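You operate a simulated robot arm through the tools that you are given. There is no shell and no other tool.

The job below is to be done with a simulated robot arm. You get a single attempt, and the scene is never put back.

## Task
Tighten cap 95 and pump the big port down to 1.0E-1 or less.
Fine: vent key off and cap tight before you open the port valve; close that valve at the end.

It is judged by the outcome, as a careful person would: the job done as asked, and still so three seconds after it is handed in. It fails if anything else is knocked over, pushed out of place, dropped, spilled or broken. A push-on lid holds only when it is set on centred and level and pressed home; a screw cap is set on level and turned clockwise until tight.

## Robot
A 7-joint arm with a two-finger gripper, fixed in place. Base frame: the origin is at the foot of the arm, x ahead of it, y to its left, z up; the work surface is at about z = 0. Units: mm, degrees, N and s.
With the tool pointing down near the work surface it reaches from about 260 to 600 mm from the base axis. Its first joint turns from -143.0 to 143.0 degrees. Payload 1.08 kg.
The TCP is the grasp point between the finger pads, 16 mm short of the fingertips. In the tool frame z runs along the fingers and y along their closing line. The gripper opens to 88 mm. The gripper's body begins 58 mm behind the TCP.
Orientation is told as [roll, pitch, yaw] about the base's x, y, z axes, in that order, counted from this pose: with the fingers straight down and closing along the base's y, the tool's x points along the base's -x, its y along +y and its z along -z.

## Interface
- The arm moves only by the tool nudge_tool. Its argument "moves" is text: rows parted by semicolons, each of 7 numbers parted by spaces: the shift along the base's x, y, z in mm, then the turn, a rotation vector about the base's x, y, z in rad, then the opening, from 0 (shut) to 1 (fully open). In form: dx dy dz ax ay az claw; .... A call has 1 to 20 rows; each row is the pose to reach, as a shift and turn from the pose commanded when the call began. Rows are played at 5 a second. More than 50 mm and 8.6 degrees between two rows, or a gripper value outside its range, and nothing of the call is played. A pose out of reach is approached as far as the arm can. The call stops where the force on the tool passes 40 N (or 10 N more than at its start, if that is more) or the arm is blocked; 0.2 s more then pass. The fingers move at their own pace and stop on an object; they squeeze with about 20 N. The grip force told is the motor's: it shows also when the fingers shut on nothing. Time passes only in rows, and 0.2 s behind the last, so rows that repeat a pose let the fingers close. The reply holds the time, the measured pose of the TCP, the force on the tool along the base axes, the opening and the grip force, in the units named above and with some noise, with the torque about the TCP (base axes, N m) and any sound that the robot's microphone picked up, and new pictures: "show" is both (left out), scene, wrist or none.
- Cameras (640 x 400 px; columns grow to the right, rows downward): "scene" is fixed at [220.5, -501.3, 774]; the picture's right is [0.91, -0.42, 0.00], its down [-0.28, -0.59, -0.76] and it looks along [0.32, 0.68, -0.65] (base axes); focal length 350 px, centre (320, 200). "wrist" rides on the gripper at [82, -8, -92] in the tool frame; the picture's right is [0.10, 0.99, 0.00], its down [-0.70, 0.07, -0.71] and it looks along [-0.71, 0.07, 0.70] (tool axes); focal length 256 px, centre (320, 200). There is no depth. A picture from a camera that has moved, and an enlarged one, comes with that camera's place and axes in the base frame and with its lens.
- enlarge(camera, box): a new picture of the part [left, top, right, bottom] of that camera's present view, enlarged. It takes no simulated time.
- finish_job(): hands the job in; it is judged then, once.

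Places have to be worked out from the pictures, the camera data and where the tool is seen. Open the gripper and draw the arm clear of the work before you hand the job in, unless the task says otherwise.

The tools are called after "Emit:" as a command line: name --argument value ..., lists and objects as JSON in quotes. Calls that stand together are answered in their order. nudge_tool: Moves the arm, as the interface text tells. Its arguments: {"type":"object","properties":{"moves":{"type":"string"},"show":{"type":"string","enum":["both","scene","wrist","none"]}},"required":["moves"]} The other tools are called the same way: enlarge (camera, box) takes an enlarged picture of a part of a camera's view; finish_job () hands the job in.

At the start:

```text
time: 0.0
eef_pos: [391.7, -117.2, 384.0]
orientation: [0.0, 0.0, 0.0]
force: [0.0, -0.2, 0.3]
ft_torque: [-0.01, 0.0, 0.03]
grip_width: 88.0
finger_force: 0.1
```

scene: 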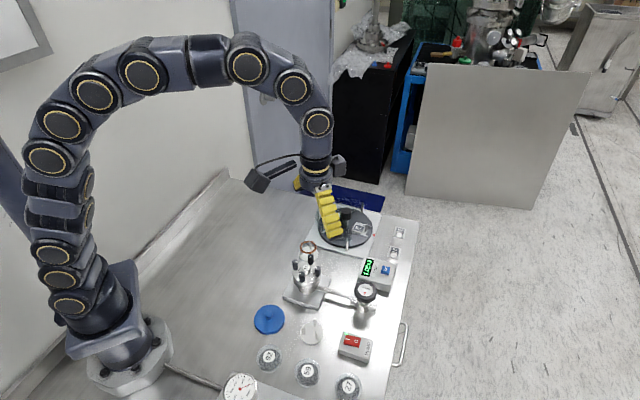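
wrist: 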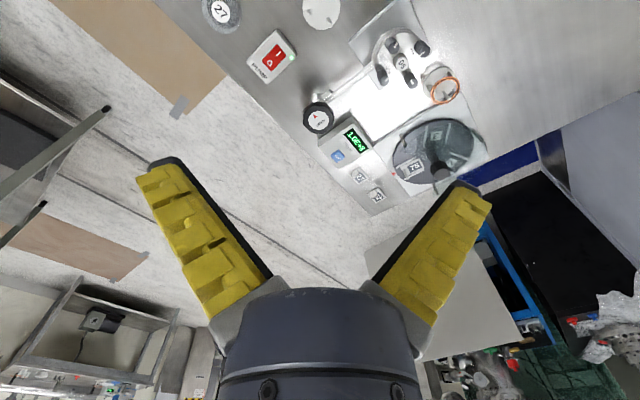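

The pictures show a bench with a vacuum fixture, a display, a switch and several caps. I enlarge both views to identify the parts.

Emit:
enlarge --camera "scene" --box '[270, 180, 430, 280]'

Emit:
enlarge --camera "scene" --box '[270, 230, 430, 330]'

Emit:
enlarge --camera "scene" --box '[210, 300, 370, 400]'

Emit:
enlarge --camera "wrist" --box '[290, 80, 498, 210]'

Emit:
enlarge --camera "wrist" --box '[200, 0, 480, 175]'

```text
4.00 times, centred on (350, 230) of scene
camera zoom: at [220.5, -501.3, 774.0], right [0.91, -0.42, 0.0], down [-0.28, -0.59, -0.76], along [0.32, 0.68, -0.65], focal length 1399 px, centre (200, 80)
```

zoom: 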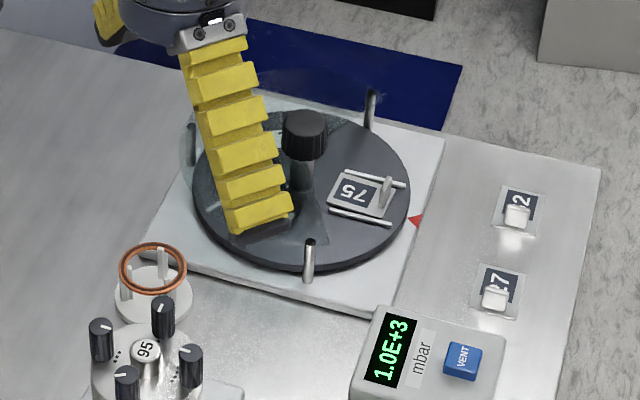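

```text
4.00 times, centred on (350, 280) of scene
camera zoom: at [220.5, -501.3, 774.0], right [0.91, -0.42, 0.0], down [-0.28, -0.59, -0.76], along [0.32, 0.68, -0.65], focal length 1399 px, centre (200, -120)
```

zoom: 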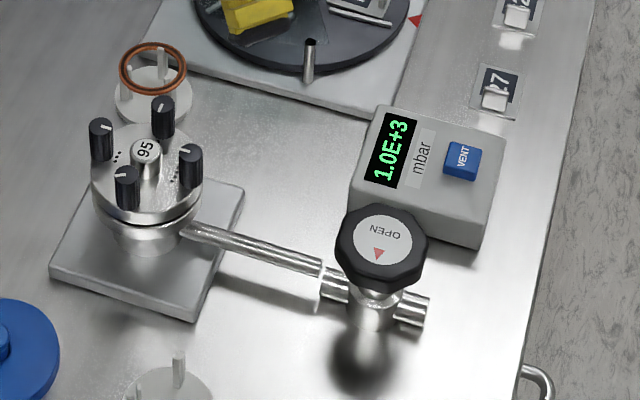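

```text
4.00 times, centred on (290, 350) of scene
camera zoom: at [220.5, -501.3, 774.0], right [0.91, -0.42, 0.0], down [-0.28, -0.59, -0.76], along [0.32, 0.68, -0.65], focal length 1399 px, centre (440, -400)
```

zoom: 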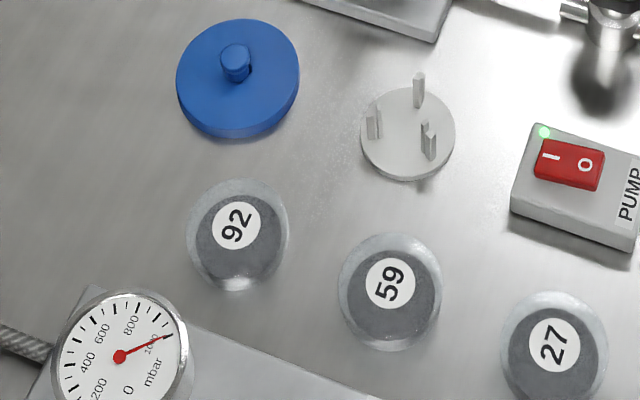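

```text
3.08 times, centred on (394, 145) of wrist
camera zoom: at [310.7, -126.0, 474.6], right [-0.1, 0.99, 0.0], down [0.7, 0.07, 0.71], along [0.71, 0.07, -0.7], focal length 788 px, centre (92, 369)
```

zoom: 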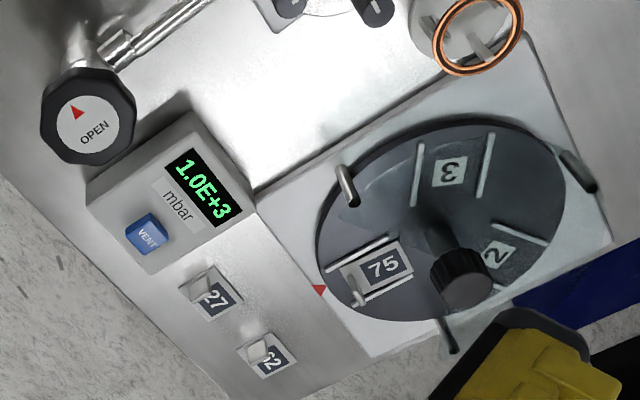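

```text
2.29 times, centred on (340, 88) of wrist
camera zoom: at [310.7, -126.0, 474.6], right [-0.1, 0.99, 0.0], down [0.7, 0.07, 0.71], along [0.71, 0.07, -0.7], focal length 585 px, centre (274, 457)
```

zoom: 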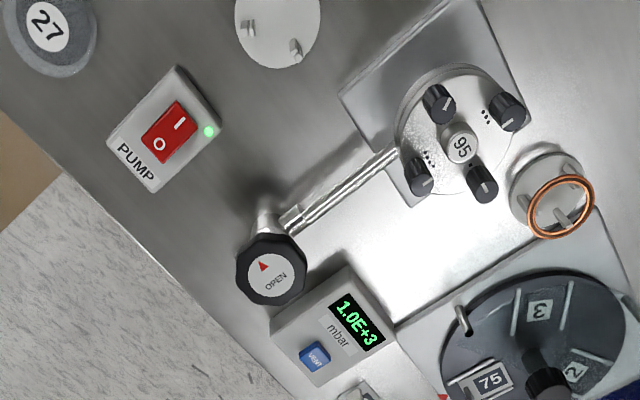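

Triangulating from both views puts cap 95 near (421, 2, 80), the valve wheel near (530, -104, 62), the vent key near (622, -58, 35) and the pump switch near (448, -187, 30). I move the arm so the wrist camera gets a close look at the cap.

Emit:
nudge_tool --moves "-12 25 -30 0 0 0 1; -24 50 -60 0 0 0 1; -36 75 -90 0 0 0 1; -48 100 -120 0 0 0 1; -52 112 -150 0 0 0 1; -52 112 -150 0 0 0 1"

```text
time: 1.4
eef_pos: [339.9, -4.9, 233.7]
orientation: [0.1, -0.1, 0.0]
force: [-0.5, 0.1, -0.2]
ft_torque: [0.0, 0.03, 0.0]
grip_width: 88.0
finger_force: 0.0
camera wrist: at [257.9, -13.0, 324.2], right [-0.1, 0.99, 0.0], down [0.7, 0.07, 0.71], along [0.71, 0.07, -0.7], focal length 256 px, centre (320, 200)
```

scene: 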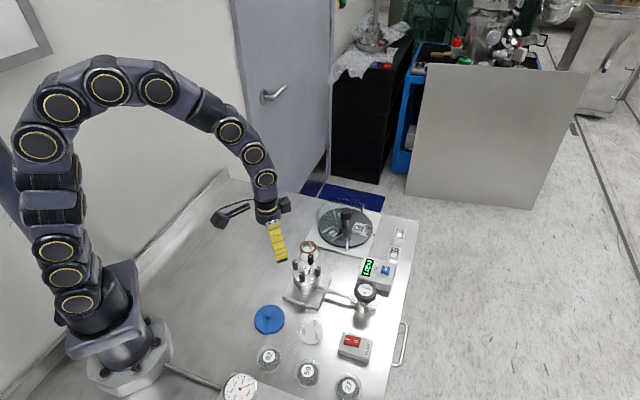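
wrist: 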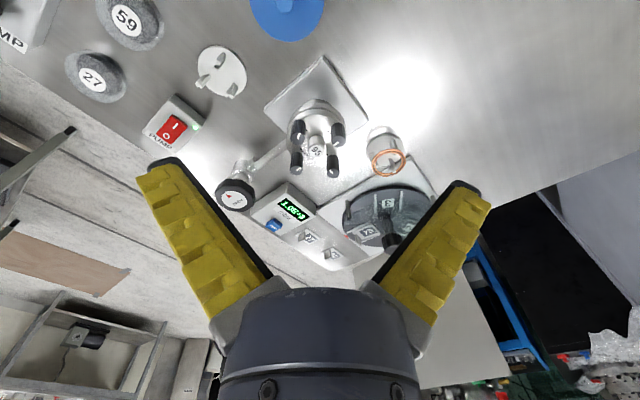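

Emit:
enlarge --camera "wrist" --box '[260, 70, 388, 150]'

Emit:
enlarge --camera "scene" --box '[275, 235, 355, 315]'

Emit:
enlarge --camera "wrist" --box '[210, 150, 338, 230]'

Emit:
enlarge --camera "scene" --box '[350, 245, 410, 285]'

Emit:
enlarge --camera "scene" --box '[300, 195, 412, 265]'

```text
5.00 times, centred on (324, 110) of wrist
camera zoom: at [257.9, -13.0, 324.2], right [-0.1, 0.99, 0.0], down [0.7, 0.07, 0.71], along [0.71, 0.07, -0.7], focal length 1280 px, centre (300, 650)
```

zoom: 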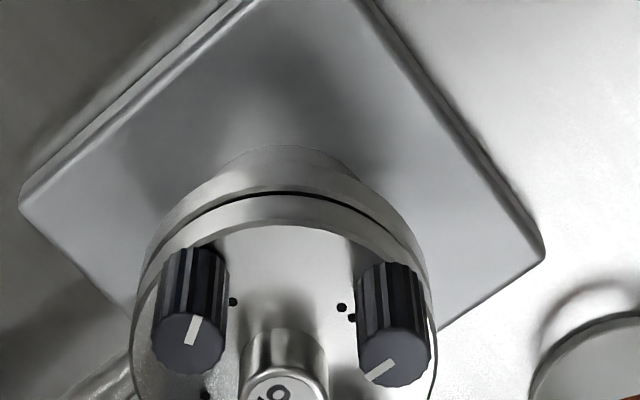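

```text
5.00 times, centred on (315, 275) of scene
camera zoom: at [220.5, -501.3, 774.0], right [0.91, -0.42, 0.0], down [-0.28, -0.59, -0.76], along [0.32, 0.68, -0.65], focal length 1748 px, centre (345, -175)
```

zoom: 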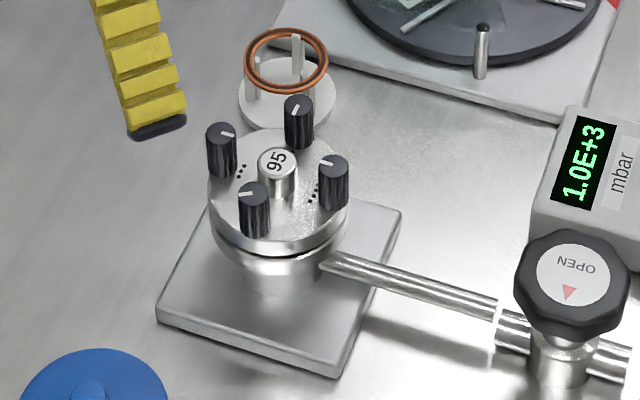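

```text
5.00 times, centred on (274, 190) of wrist
camera zoom: at [257.9, -13.0, 324.2], right [-0.1, 0.99, 0.0], down [0.7, 0.07, 0.71], along [0.71, 0.07, -0.7], focal length 1280 px, centre (550, 250)
```

zoom: 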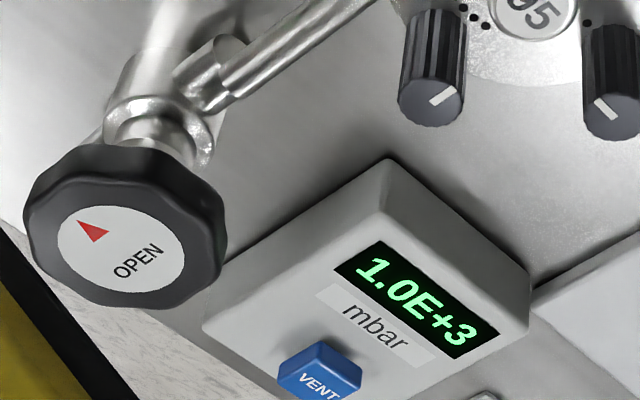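

```text
10.00 times, centred on (380, 265) of scene
camera zoom: at [220.5, -501.3, 774.0], right [0.91, -0.42, 0.0], down [-0.28, -0.59, -0.76], along [0.32, 0.68, -0.65], focal length 3496 px, centre (-280, -450)
```

zoom: 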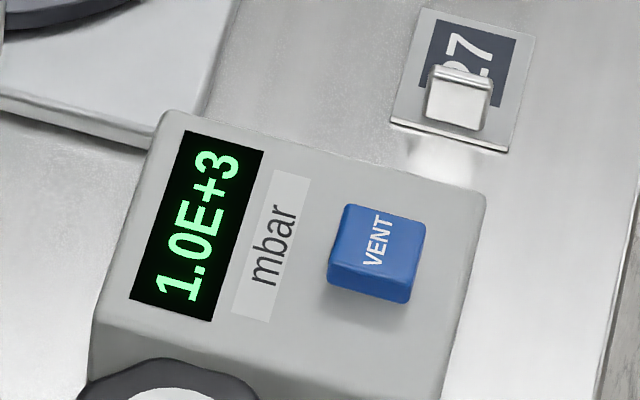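

```text
5.71 times, centred on (356, 230) of scene
camera zoom: at [220.5, -501.3, 774.0], right [0.91, -0.42, 0.0], down [-0.28, -0.59, -0.76], along [0.32, 0.68, -0.65], focal length 1998 px, centre (114, 29)
```

zoom: 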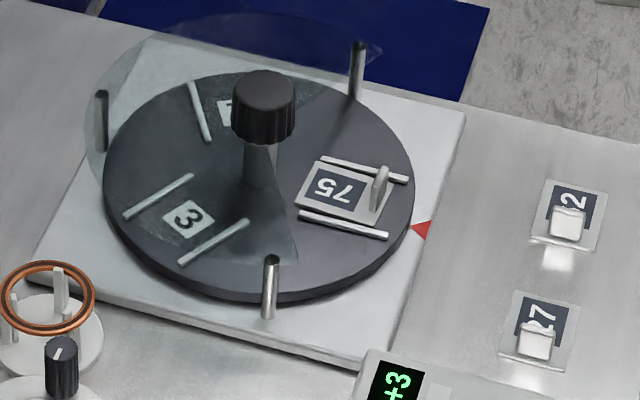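

The cap carries four marked knobs (probably clamp screws) with dots beside them. I zoom further to read them and the switches.

Emit:
enlarge --camera "wrist" --box '[280, 90, 360, 180]'

Emit:
enlarge --camera "scene" --box '[285, 250, 333, 290]'

Emit:
enlarge --camera "wrist" --box '[140, 90, 210, 150]'

Emit:
enlarge --camera "scene" --box '[330, 325, 380, 365]'

Emit:
enlarge --camera "wrist" --box '[250, 200, 350, 270]'

Emit:
enlarge --camera "scene" --box '[210, 350, 290, 400]'

```text
4.44 times, centred on (320, 135) of wrist
camera zoom: at [257.9, -13.0, 324.2], right [-0.1, 0.99, 0.0], down [0.7, 0.07, 0.71], along [0.71, 0.07, -0.7], focal length 1138 px, centre (320, 489)
```

zoom: 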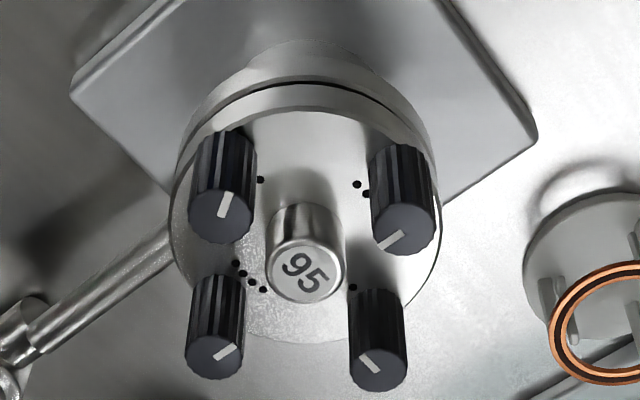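

```text
10.00 times, centred on (309, 270) of scene
camera zoom: at [220.5, -501.3, 774.0], right [0.91, -0.42, 0.0], down [-0.28, -0.59, -0.76], along [0.32, 0.68, -0.65], focal length 3496 px, centre (430, -500)
```

zoom: 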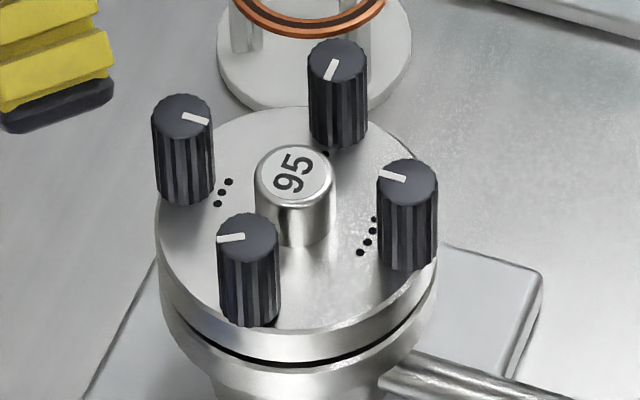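

```text
6.67 times, centred on (175, 120) of wrist
camera zoom: at [257.9, -13.0, 324.2], right [-0.1, 0.99, 0.0], down [0.7, 0.07, 0.71], along [0.71, 0.07, -0.7], focal length 1707 px, centre (1287, 733)
```

zoom: 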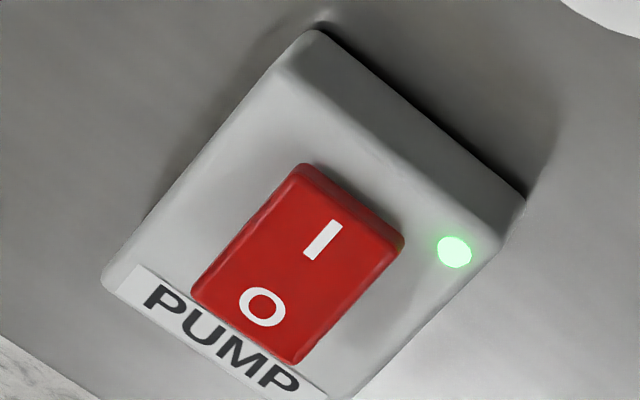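

```text
10.00 times, centred on (355, 345) of scene
camera zoom: at [220.5, -501.3, 774.0], right [0.91, -0.42, 0.0], down [-0.28, -0.59, -0.76], along [0.32, 0.68, -0.65], focal length 3496 px, centre (-30, -1250)
```

zoom: 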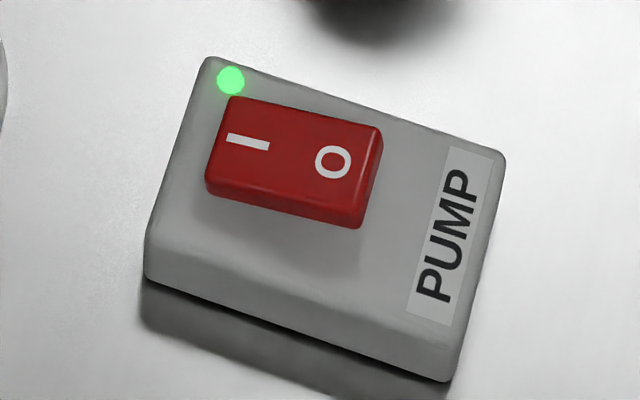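

```text
5.71 times, centred on (300, 235) of wrist
camera zoom: at [257.9, -13.0, 324.2], right [-0.1, 0.99, 0.0], down [0.7, 0.07, 0.71], along [0.71, 0.07, -0.7], focal length 1463 px, centre (434, 0)
```

zoom: 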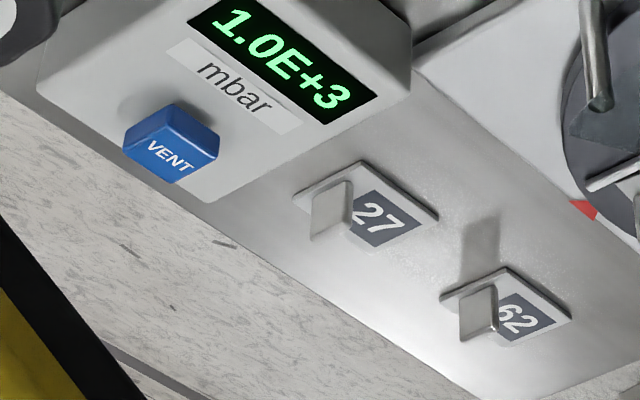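

```text
8.00 times, centred on (250, 375) of scene
camera zoom: at [220.5, -501.3, 774.0], right [0.91, -0.42, 0.0], down [-0.28, -0.59, -0.76], along [0.32, 0.68, -0.65], focal length 2797 px, centre (880, -1200)
```

zoom: 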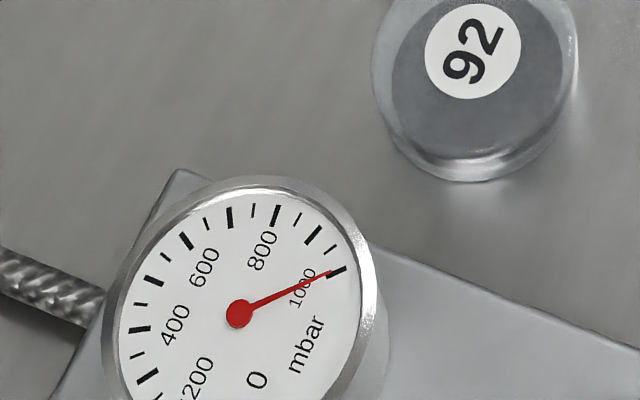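

Knobs 1–4 are numbered by dots in a cross pattern, at about K1 (399,-21.5), K2 (438,19), K3 (398,19) and K4 (439.5,-22), with tops at z≈101. The centre handle top is at z≈90, so I'll grip the top 9 mm of each knob. I move above K1 with the gripper turned counter-clockwise, ready to turn clockwise.

Emit:
nudge_tool --moves "0 0 0 0 0 0.14 0.6; 7 -2 0 0 0 0.28 0.4; 14 -4 -5 0 0 0.42 0.32; 22 -6 -10 0 0 0.56 0.32; 30 -8 -20 0 0 0.70 0.32; 38 -11 -30 0 0 0.84 0.32; 46 -13 -45 0 0 0.98 0.32; 54 -15 -60 0 0 1.12 0.32; 59.1 -16.6 -75 0 0 1.26 0.32; 59.1 -16.6 -90 0 0 1.26 0.32; 59.1 -16.6 -90 0 0 1.26 0.32"

```text
time: 3.8
eef_pos: [399.5, -22.6, 143.4]
orientation: [0.0, 0.0, 72.3]
force: [-0.3, 0.3, -0.2]
ft_torque: [0.01, 0.01, 0.0]
grip_width: 33.0
finger_force: 3.6
camera wrist: at [382.3, -102.9, 235.1], right [-0.98, 0.2, 0.0], down [0.14, 0.69, 0.71], along [0.14, 0.69, -0.71], focal length 256 px, centre (320, 200)
```

scene: 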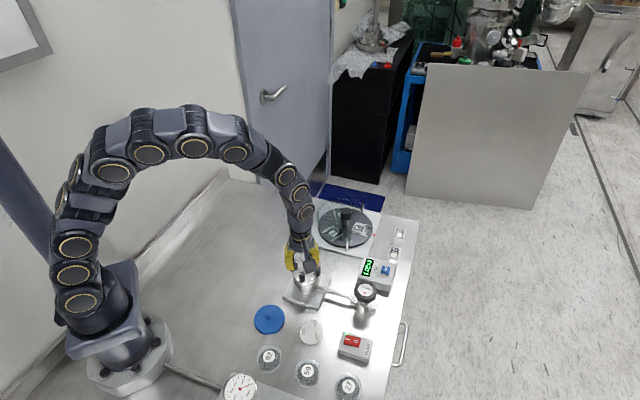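
wrist: 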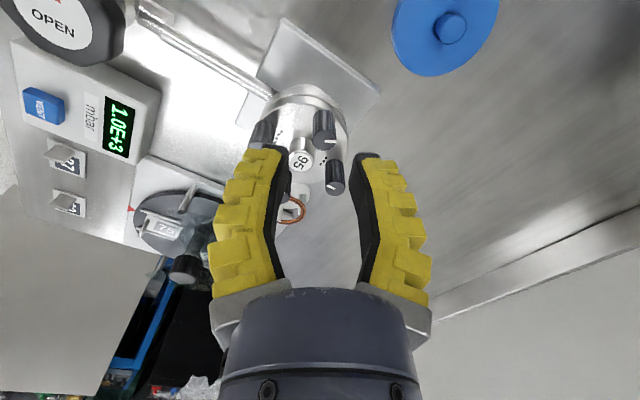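

I check the alignment of the fingers over K1.

Emit:
enlarge --camera "wrist" --box '[240, 80, 400, 220]'

Emit:
enlarge --camera "scene" --box '[270, 230, 350, 310]'

```text
2.86 times, centred on (320, 150) of wrist
camera zoom: at [382.3, -102.9, 235.1], right [-0.98, 0.2, 0.0], down [0.14, 0.69, 0.71], along [0.14, 0.69, -0.71], focal length 731 px, centre (320, 343)
```

zoom: 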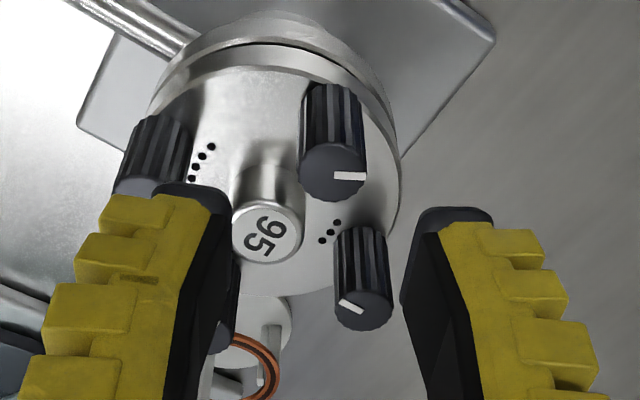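

```text
5.00 times, centred on (310, 270) of scene
camera zoom: at [220.5, -501.3, 774.0], right [0.91, -0.42, 0.0], down [-0.28, -0.59, -0.76], along [0.32, 0.68, -0.65], focal length 1748 px, centre (370, -150)
```

zoom: 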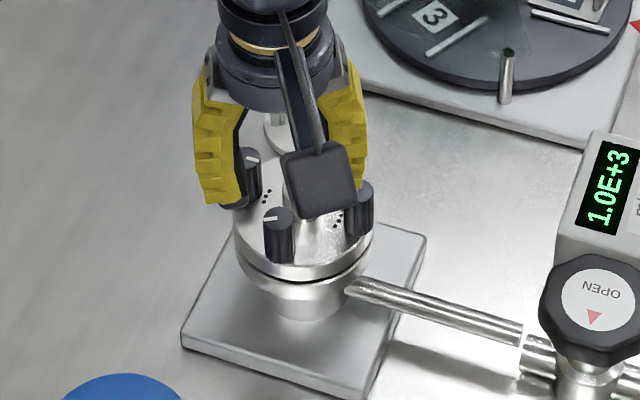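

K1 sits essentially under the TCP. I descend to z≈107.5 (tips near 91.5) and close on its top.

Emit:
nudge_tool --moves "-0.7 1 -12 0 0 0 0.32; -0.7 1 -24 0 0 0 0.32; -0.7 1 -35.8 0 0 0 0.32; -0.7 1 -35.8 0 0 0 0.32; -0.7 1 -35.8 0 0 0 0; -0.7 1 -35.8 0 0 0 0; -0.7 1 -35.8 0 0 0 0"

```text
time: 4.7
eef_pos: [399.7, -22.6, 112.4]
orientation: [-0.3, 0.0, 72.1]
force: [-8.1, 1.7, 21.4]
ft_torque: [-0.03, -0.66, 0.04]
grip_width: 27.6
finger_force: 1.1
stopped in row 4: the force on the tool passed its limit at 44 N (the readings are from after the stop); the commanded pose is now the measured one
camera wrist: at [382.8, -102.5, 202.8], right [-0.98, 0.21, -0.01], down [0.14, 0.69, 0.71], along [0.15, 0.69, -0.71], focal length 256 px, centre (320, 200)
```

scene: 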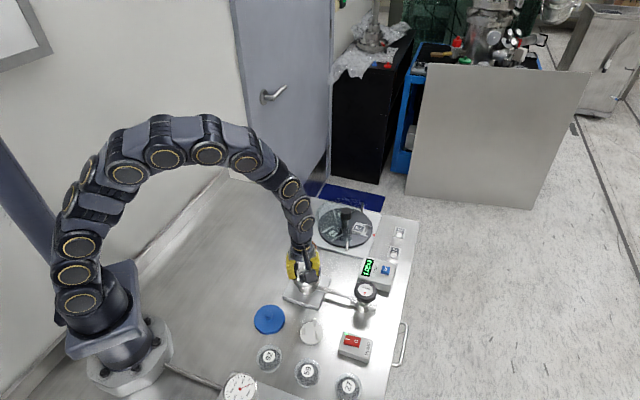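
wrist: 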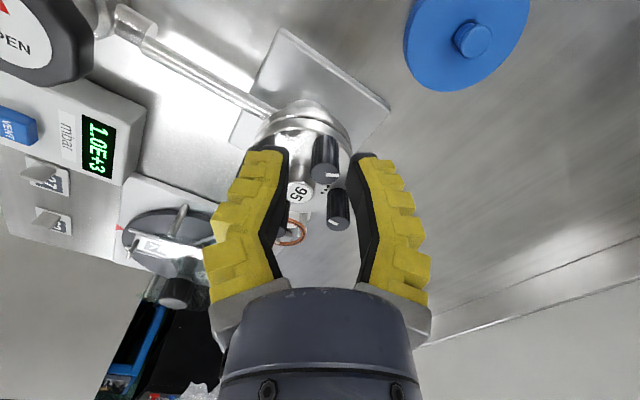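

The stop's force and torque put the contact about 37 mm to +x of the TCP. That means the outer steps of one finger landed on K4's top, because I was too wide open. I back straight up and check that nothing shifted.

Emit:
nudge_tool --moves "0 0 10 0 0 0 0.28; 0 0 20 0 0 0 0.28; 0 0 40 0 0 -0.14 0.25; 0 0 60 0 0 -0.28 0.25; 0 0 60 0 0 -0.42 0.25; 0 0 60 0 0 -0.474 0.25; 0 0 60 0 0 -0.474 0.25"

Emit:
enlarge --camera "scene" --box '[275, 235, 355, 315]'

Emit:
enlarge --camera "wrist" --box '[240, 60, 400, 220]'

```text
time: 6.3
eef_pos: [400.2, -21.1, 170.2]
orientation: [-0.3, 0.0, 44.9]
force: [0.4, 0.6, 0.8]
ft_torque: [0.01, -0.02, 0.01]
grip_width: 26.8
finger_force: 3.5
camera wrist: at [348.1, -85.1, 261.2], right [-0.78, 0.63, 0.0], down [0.44, 0.55, 0.71], along [0.45, 0.55, -0.7], focal length 256 px, centre (320, 200)
```

scene: 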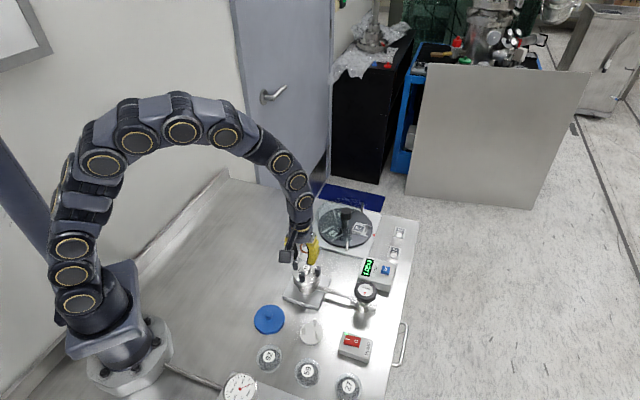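
wrist: 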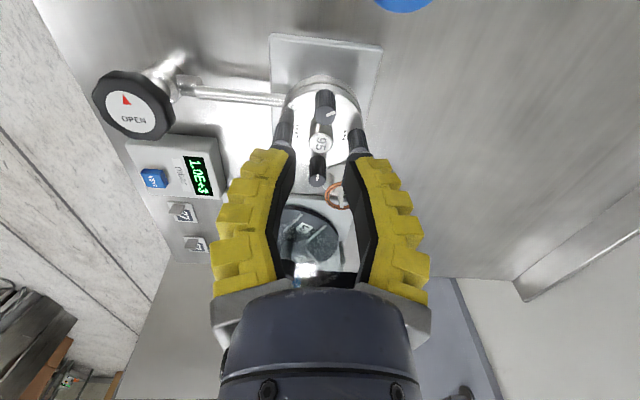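

```text
5.00 times, centred on (315, 275) of scene
camera zoom: at [220.5, -501.3, 774.0], right [0.91, -0.42, 0.0], down [-0.28, -0.59, -0.76], along [0.32, 0.68, -0.65], focal length 1748 px, centre (345, -175)
```

zoom: 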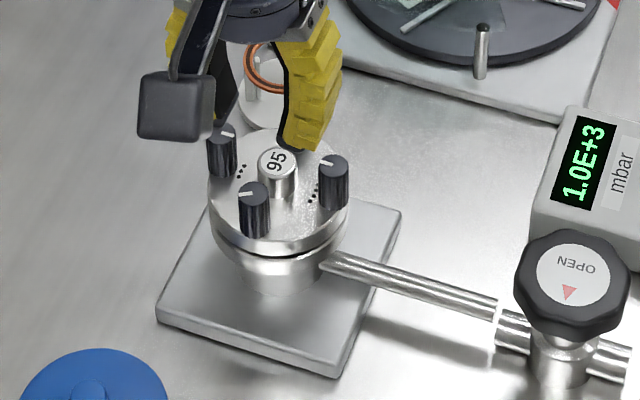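

```text
2.50 times, centred on (320, 140) of wrist
camera zoom: at [348.1, -85.1, 261.2], right [-0.78, 0.63, 0.0], down [0.44, 0.55, 0.71], along [0.45, 0.55, -0.7], focal length 640 px, centre (320, 350)
```

zoom: 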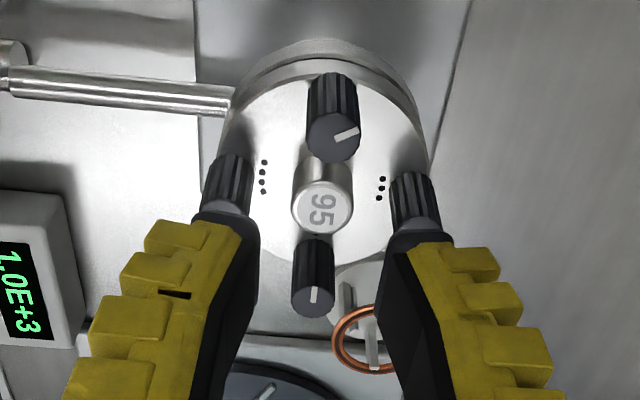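

Nothing moved. The readings show the opening sits about 5 mm above what I command, so I use a narrower value. I lower to just above K1 with the fingers closing along the tangential diagonal, then re-check alignment.

Emit:
nudge_tool --moves "-1.7 0.6 -16 0 0 0 0.2; -1.7 0.6 -32 0 0 0 0.2; -1.7 0.6 -48 0 0 0 0.2; -1.7 0.6 -48 0 0 0 0.2; -1.7 0.6 -48 0 0 0 0.2"

Emit:
enlarge --camera "scene" --box '[275, 235, 355, 315]'

Emit:
enlarge --camera "wrist" --box '[240, 80, 400, 240]'

```text
time: 7.5
eef_pos: [398.0, -21.7, 122.4]
orientation: [-0.3, 0.0, 45.0]
force: [-0.9, -0.5, -0.4]
ft_torque: [0.01, -0.03, 0.03]
grip_width: 22.7
finger_force: 3.4
camera wrist: at [346.5, -85.4, 213.3], right [-0.78, 0.63, 0.0], down [0.44, 0.55, 0.71], along [0.45, 0.55, -0.71], focal length 256 px, centre (320, 200)
```

scene: 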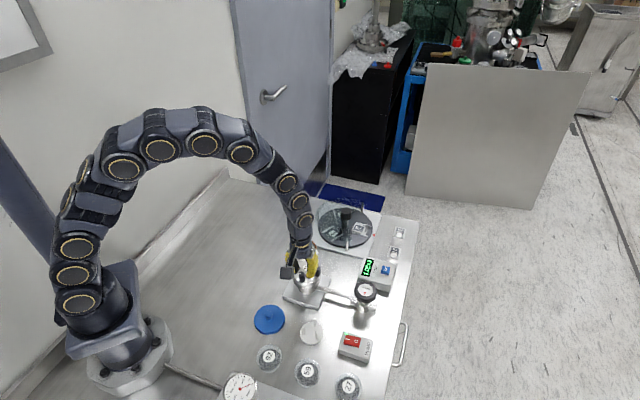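
wrist: 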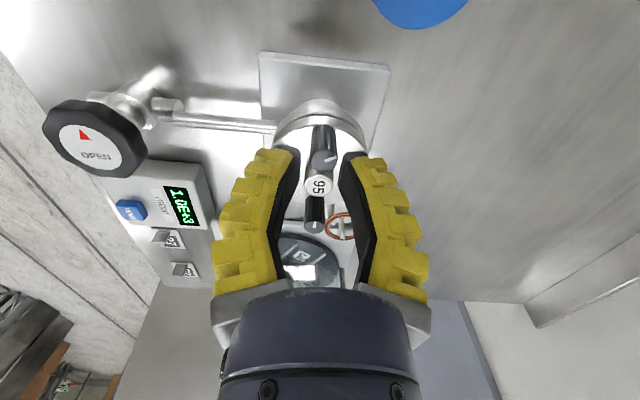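

```text
5.00 times, centred on (315, 275) of scene
camera zoom: at [220.5, -501.3, 774.0], right [0.91, -0.42, 0.0], down [-0.28, -0.59, -0.76], along [0.32, 0.68, -0.65], focal length 1748 px, centre (345, -175)
```

zoom: 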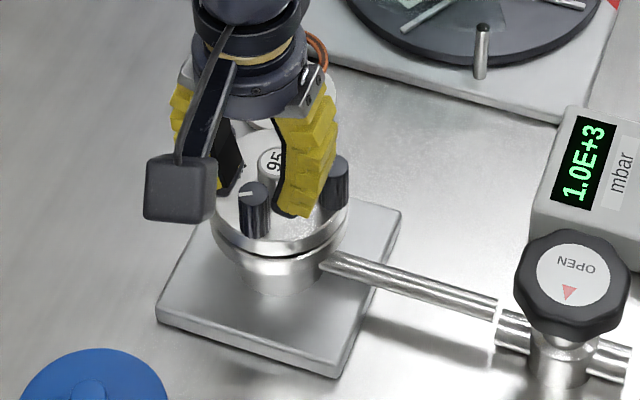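

```text
2.50 times, centred on (320, 160) of wrist
camera zoom: at [346.5, -85.4, 213.3], right [-0.78, 0.63, 0.0], down [0.44, 0.55, 0.71], along [0.45, 0.55, -0.71], focal length 640 px, centre (320, 300)
```

zoom: 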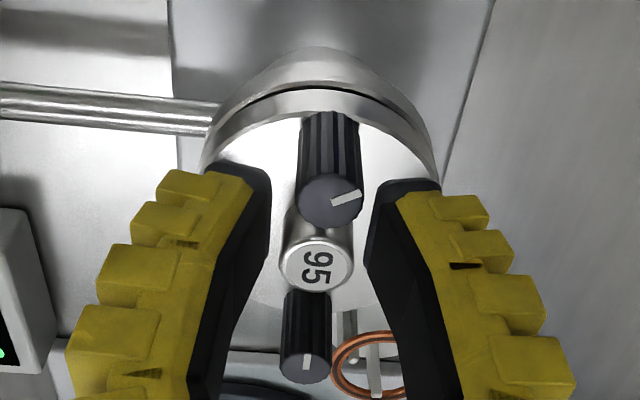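

The knob lies about 2 mm toward the right-hand finger, so I shift by (-1.2, +1.2), lower 14 mm and close gently.

Emit:
nudge_tool --moves "-1.2 1.2 0 0 0 0 0.2; -1.2 1.2 -5 0 0 0 0.2; -1.2 1.2 -10 0 0 0 0.2; -1.2 1.2 -13.5 0 0 0 0.2; -1.2 1.2 -13.5 0 0 0 0.2; -1.2 1.2 -13.5 0 0 0 0.1; -1.2 1.2 -13.5 0 0 0 0; -1.2 1.2 -13.5 0 0 0 0"

Emit:
enlarge --camera "wrist" --box '[240, 80, 400, 240]'

Emit:
enlarge --camera "scene" --box '[275, 235, 355, 315]'

```text
time: 9.3
eef_pos: [396.8, -19.8, 109.3]
orientation: [-0.3, 0.1, 45.0]
force: [-6.5, -6.0, 8.1]
ft_torque: [-0.34, 0.35, -0.01]
grip_width: 8.3
finger_force: 19.8
camera wrist: at [345.3, -83.9, 200.4], right [-0.78, 0.63, 0.0], down [0.44, 0.55, 0.71], along [0.45, 0.55, -0.71], focal length 256 px, centre (320, 200)
```

scene: 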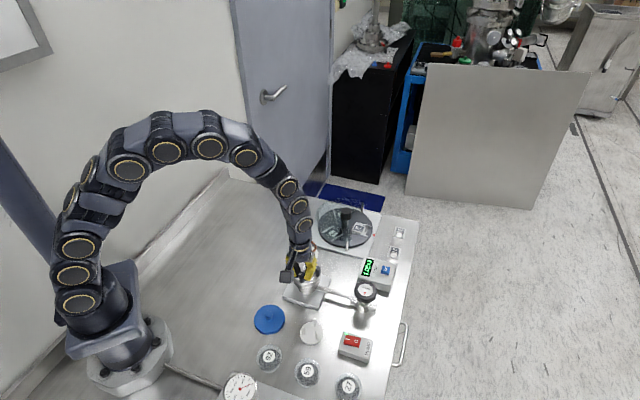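
wrist: 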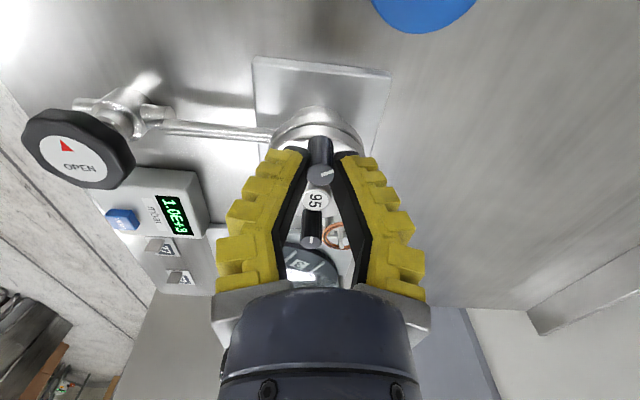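

```text
2.50 times, centred on (320, 160) of wrist
camera zoom: at [345.3, -83.9, 200.4], right [-0.78, 0.63, 0.0], down [0.44, 0.55, 0.71], along [0.45, 0.55, -0.71], focal length 640 px, centre (320, 300)
```

zoom: 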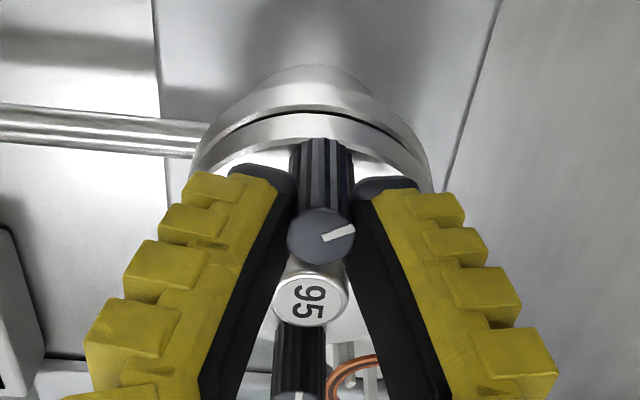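

```text
5.00 times, centred on (315, 275) of scene
camera zoom: at [220.5, -501.3, 774.0], right [0.91, -0.42, 0.0], down [-0.28, -0.59, -0.76], along [0.32, 0.68, -0.65], focal length 1748 px, centre (345, -175)
```

zoom: 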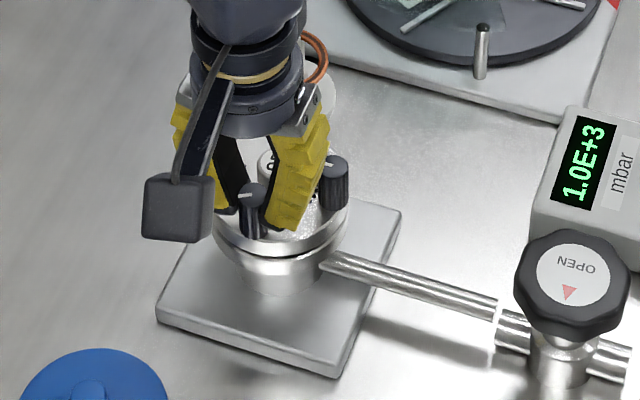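

The knob is gripped, but the tool reads about 12 N pushing it outward and up. I ease the tool that way by 1 mm and re-read the force before turning.

Emit:
nudge_tool --moves "-0.7 -0.7 0.7 0 0 0 0; -0.7 -0.7 0.7 0 0 0 0" --show "none"

```text
time: 9.9
eef_pos: [396.4, -21.2, 108.9]
orientation: [-0.3, 0.0, 45.0]
force: [-1.8, -4.3, 1.9]
ft_torque: [-0.3, 0.3, 0.0]
grip_width: 5.9
finger_force: 20.0
```

The grip width is shrinking, so I look at the picture before going on.

Emit:
nudge_tool --moves "-0.7 -0.7 0.7 0 0 0 0"

Emit:
enlarge --camera "wrist" --box '[270, 120, 370, 220]'

Emit:
enlarge --camera "scene" --box '[285, 245, 345, 305]'

```text
time: 10.3
eef_pos: [396.2, -18.9, 111.1]
orientation: [-0.4, -0.1, 45.0]
force: [4.2, 3.5, 0.0]
ft_torque: [-0.1, 0.07, 0.0]
grip_width: 5.9
finger_force: 19.5
camera wrist: at [344.4, -84.4, 201.6], right [-0.78, 0.63, -0.01], down [0.44, 0.55, 0.71], along [0.45, 0.55, -0.7], focal length 256 px, centre (320, 200)
```

scene: 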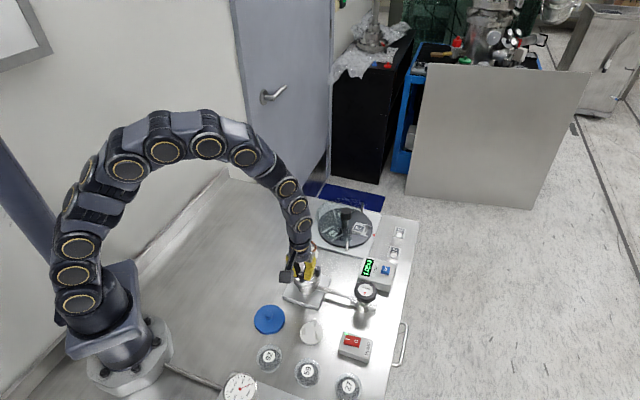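
wrist: 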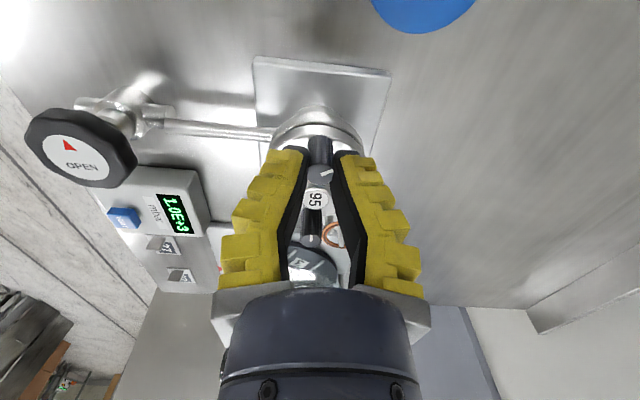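

```text
4.00 times, centred on (320, 170) of wrist
camera zoom: at [344.4, -84.4, 201.6], right [-0.78, 0.63, -0.01], down [0.44, 0.55, 0.71], along [0.45, 0.55, -0.7], focal length 1024 px, centre (320, 320)
```

zoom: 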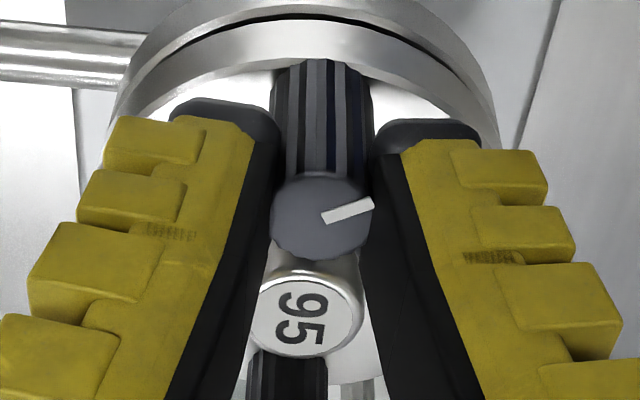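

```text
6.67 times, centred on (315, 275) of scene
camera zoom: at [220.5, -501.3, 774.0], right [0.91, -0.42, 0.0], down [-0.28, -0.59, -0.76], along [0.32, 0.68, -0.65], focal length 2331 px, centre (353, -300)
```

zoom: 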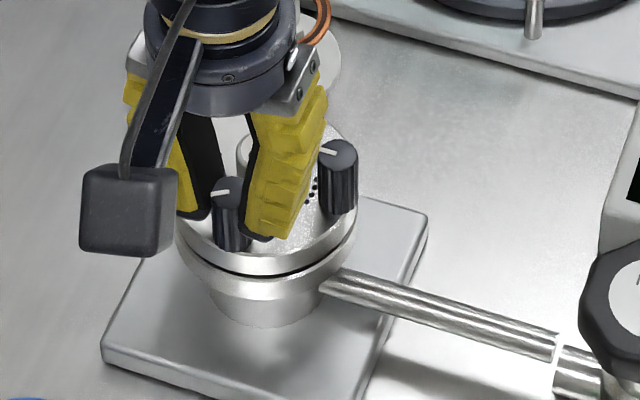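

The knob is squarely between the pads and the force is small now. The odd width reading looks like drive compliance. I try turning clockwise 40° while watching torque.

Emit:
nudge_tool --moves "0 0 0 0 0 -0.14 0; 0 0 0 0 0 -0.28 0; 0 0 0 0 0 -0.42 0; 0 0 0 0 0 -0.56 0; 0 0 0 0 0 -0.70 0; 0 0 0 0 0 -0.70 0"

Emit:
enlarge --camera "scene" --box '[285, 245, 345, 305]'

Emit:
enlarge --camera "wrist" --box '[270, 120, 370, 220]'

```text
time: 11.7
eef_pos: [395.1, -20.8, 110.9]
orientation: [-0.3, -0.2, 4.8]
force: [8.3, 6.7, 0.5]
ft_torque: [0.07, -0.16, 0.0]
grip_width: 6.0
finger_force: 20.1
camera wrist: at [315.2, -36.2, 201.5], right [-0.19, 0.98, 0.0], down [0.69, 0.13, 0.71], along [0.7, 0.13, -0.7], focal length 256 px, centre (320, 200)
```

scene: 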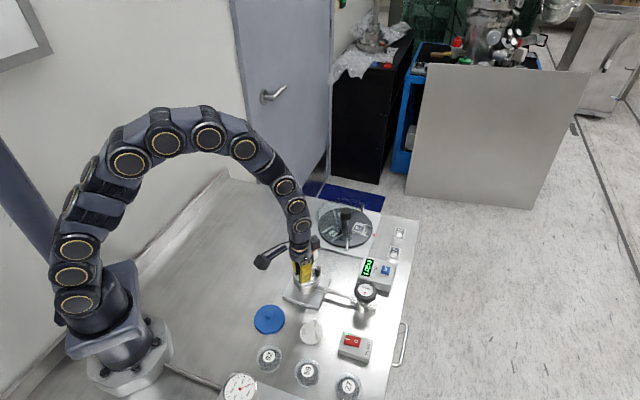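
wrist: 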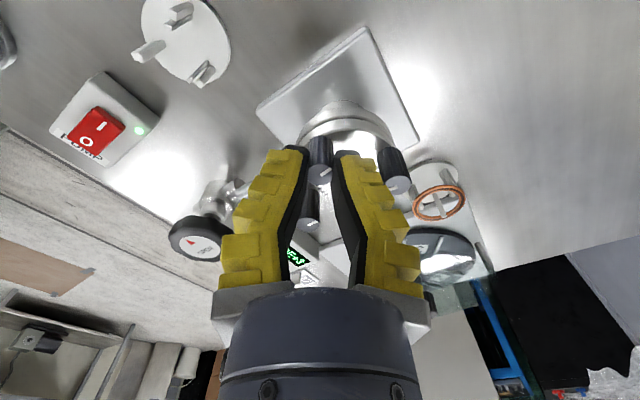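

```text
6.67 times, centred on (315, 275) of scene
camera zoom: at [220.5, -501.3, 774.0], right [0.91, -0.42, 0.0], down [-0.28, -0.59, -0.76], along [0.32, 0.68, -0.65], focal length 2331 px, centre (353, -300)
```

zoom: 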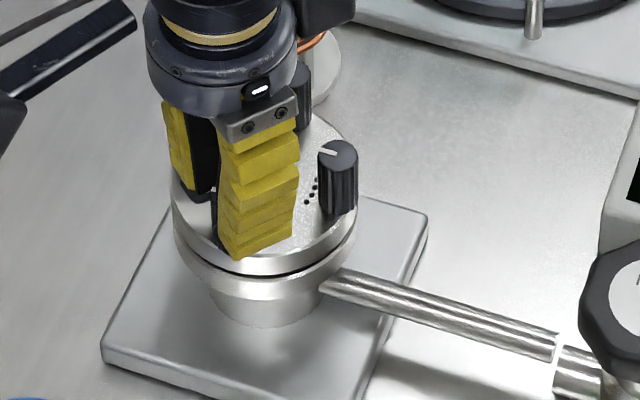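

```text
4.00 times, centred on (320, 170) of wrist
camera zoom: at [315.2, -36.2, 201.5], right [-0.19, 0.98, 0.0], down [0.69, 0.13, 0.71], along [0.7, 0.13, -0.7], focal length 1024 px, centre (320, 320)
```

zoom: 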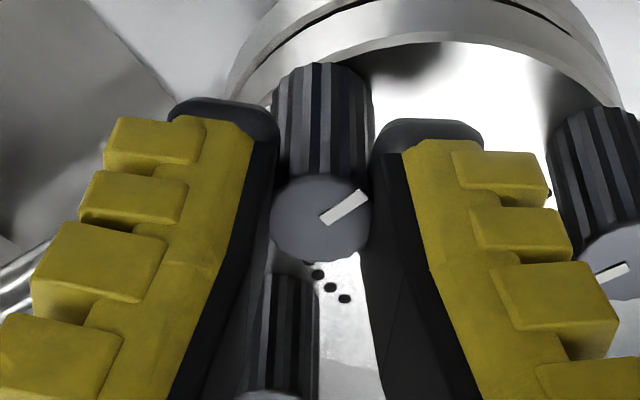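

The knob turned along with the gripper, with little reaction torque. I re-centre slightly by +0.8 mm in x and y and continue clockwise another 80°.

Emit:
nudge_tool --moves "0.8 0.8 0 0 0 -0.14 0; 0.8 0.8 0 0 0 -0.28 0; 0.8 0.8 0 0 0 -0.42 0; 0.8 0.8 0 0 0 -0.56 0; 0.8 0.8 0 0 0 -0.70 0; 0.8 0.8 0 0 0 -0.84 0; 0.8 0.8 0 0 0 -0.98 0; 0.8 0.8 0 0 0 -1.12 0; 0.8 0.8 0 0 0 -1.26 0; 0.8 0.8 0 0 0 -1.4 0; 0.8 0.8 0 0 0 -1.4 0"

Emit:
enlarge --camera "scene" --box '[285, 245, 345, 305]'

Emit:
enlarge --camera "wrist" --box '[270, 120, 370, 220]'

```text
time: 14.1
eef_pos: [394.8, -20.0, 110.8]
orientation: [-0.3, 0.0, -75.3]
force: [2.2, 4.4, 0.9]
ft_torque: [0.29, 0.07, -0.01]
grip_width: 6.1
finger_force: 20.1
camera wrist: at [368.2, 56.3, 201.7], right [0.94, 0.35, 0.0], down [0.25, -0.66, 0.71], along [0.24, -0.67, -0.71], focal length 256 px, centre (320, 200)
```

scene: 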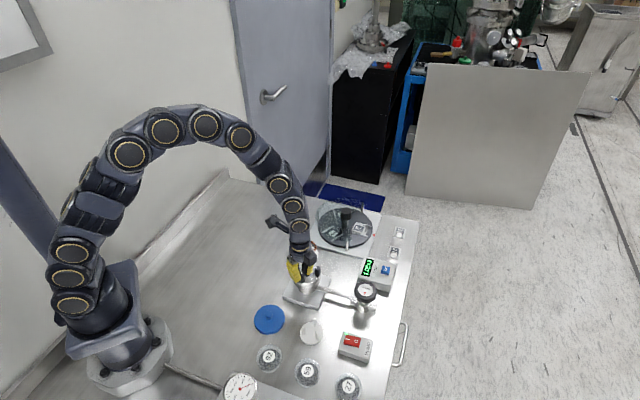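
wrist: 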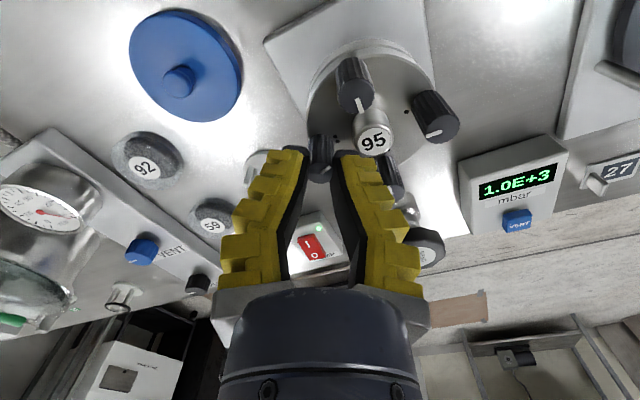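

```text
6.67 times, centred on (315, 275) of scene
camera zoom: at [220.5, -501.3, 774.0], right [0.91, -0.42, 0.0], down [-0.28, -0.59, -0.76], along [0.32, 0.68, -0.65], focal length 2331 px, centre (353, -300)
```

zoom: 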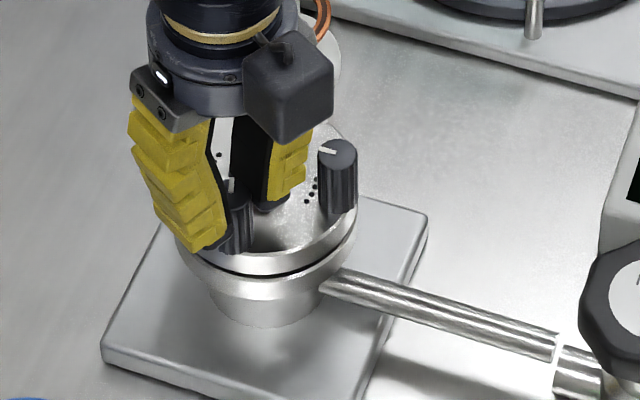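

```text
4.00 times, centred on (320, 170) of wrist
camera zoom: at [368.2, 56.3, 201.7], right [0.94, 0.35, 0.0], down [0.25, -0.66, 0.71], along [0.24, -0.67, -0.71], focal length 1024 px, centre (320, 320)
```

zoom: 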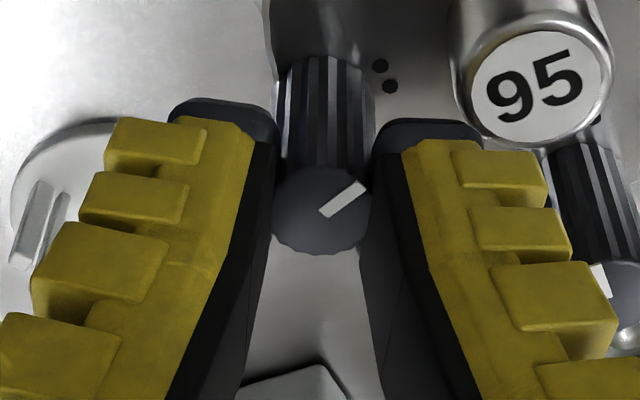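

K1 keeps following the gripper. This view also shows a second instrument, with its own gauge and vent. I enlarge to re-read the dot counts and the instruments.

Emit:
enlarge --camera "wrist" --box '[300, 40, 480, 160]'

Emit:
enlarge --camera "wrist" --box '[0, 120, 240, 320]'

Emit:
enlarge --camera "wrist" --box '[450, 130, 610, 250]'

Emit:
enlarge --camera "wrist" --box '[280, 200, 360, 280]'

```text
3.33 times, centred on (390, 100) of wrist
camera zoom: at [368.2, 56.3, 201.7], right [0.94, 0.35, 0.0], down [0.25, -0.66, 0.71], along [0.24, -0.67, -0.71], focal length 853 px, centre (87, 533)
```

zoom: 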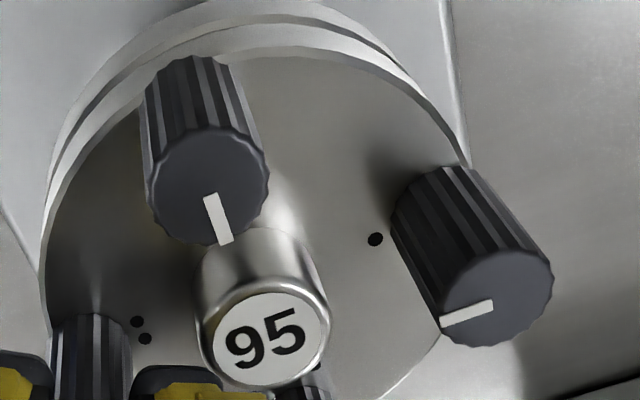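

```text
2.00 times, centred on (120, 220) of wrist
camera zoom: at [368.2, 56.3, 201.7], right [0.94, 0.35, 0.0], down [0.25, -0.66, 0.71], along [0.24, -0.67, -0.71], focal length 512 px, centre (720, 160)
```

zoom: 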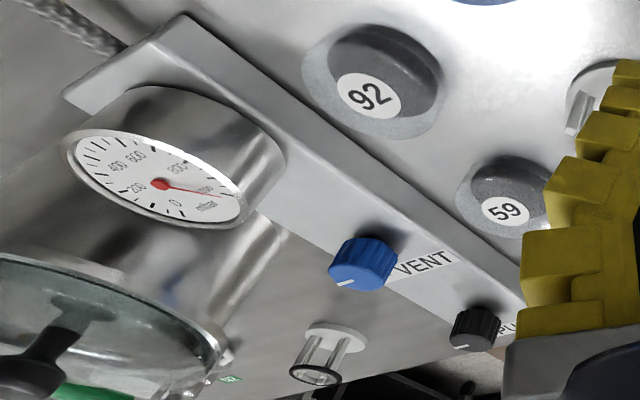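

```text
3.33 times, centred on (530, 190) of wrist
camera zoom: at [368.2, 56.3, 201.7], right [0.94, 0.35, 0.0], down [0.25, -0.66, 0.71], along [0.24, -0.67, -0.71], focal length 853 px, centre (-380, 233)
```

zoom: 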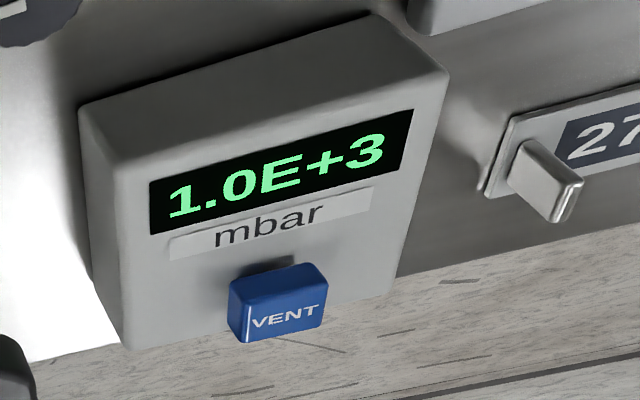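

```text
5.00 times, centred on (320, 240) of wrist
camera zoom: at [368.2, 56.3, 201.7], right [0.94, 0.35, 0.0], down [0.25, -0.66, 0.71], along [0.24, -0.67, -0.71], focal length 1280 px, centre (320, 0)
```

zoom: 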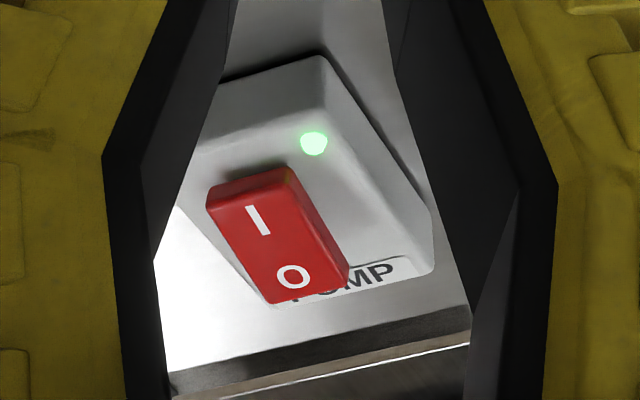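

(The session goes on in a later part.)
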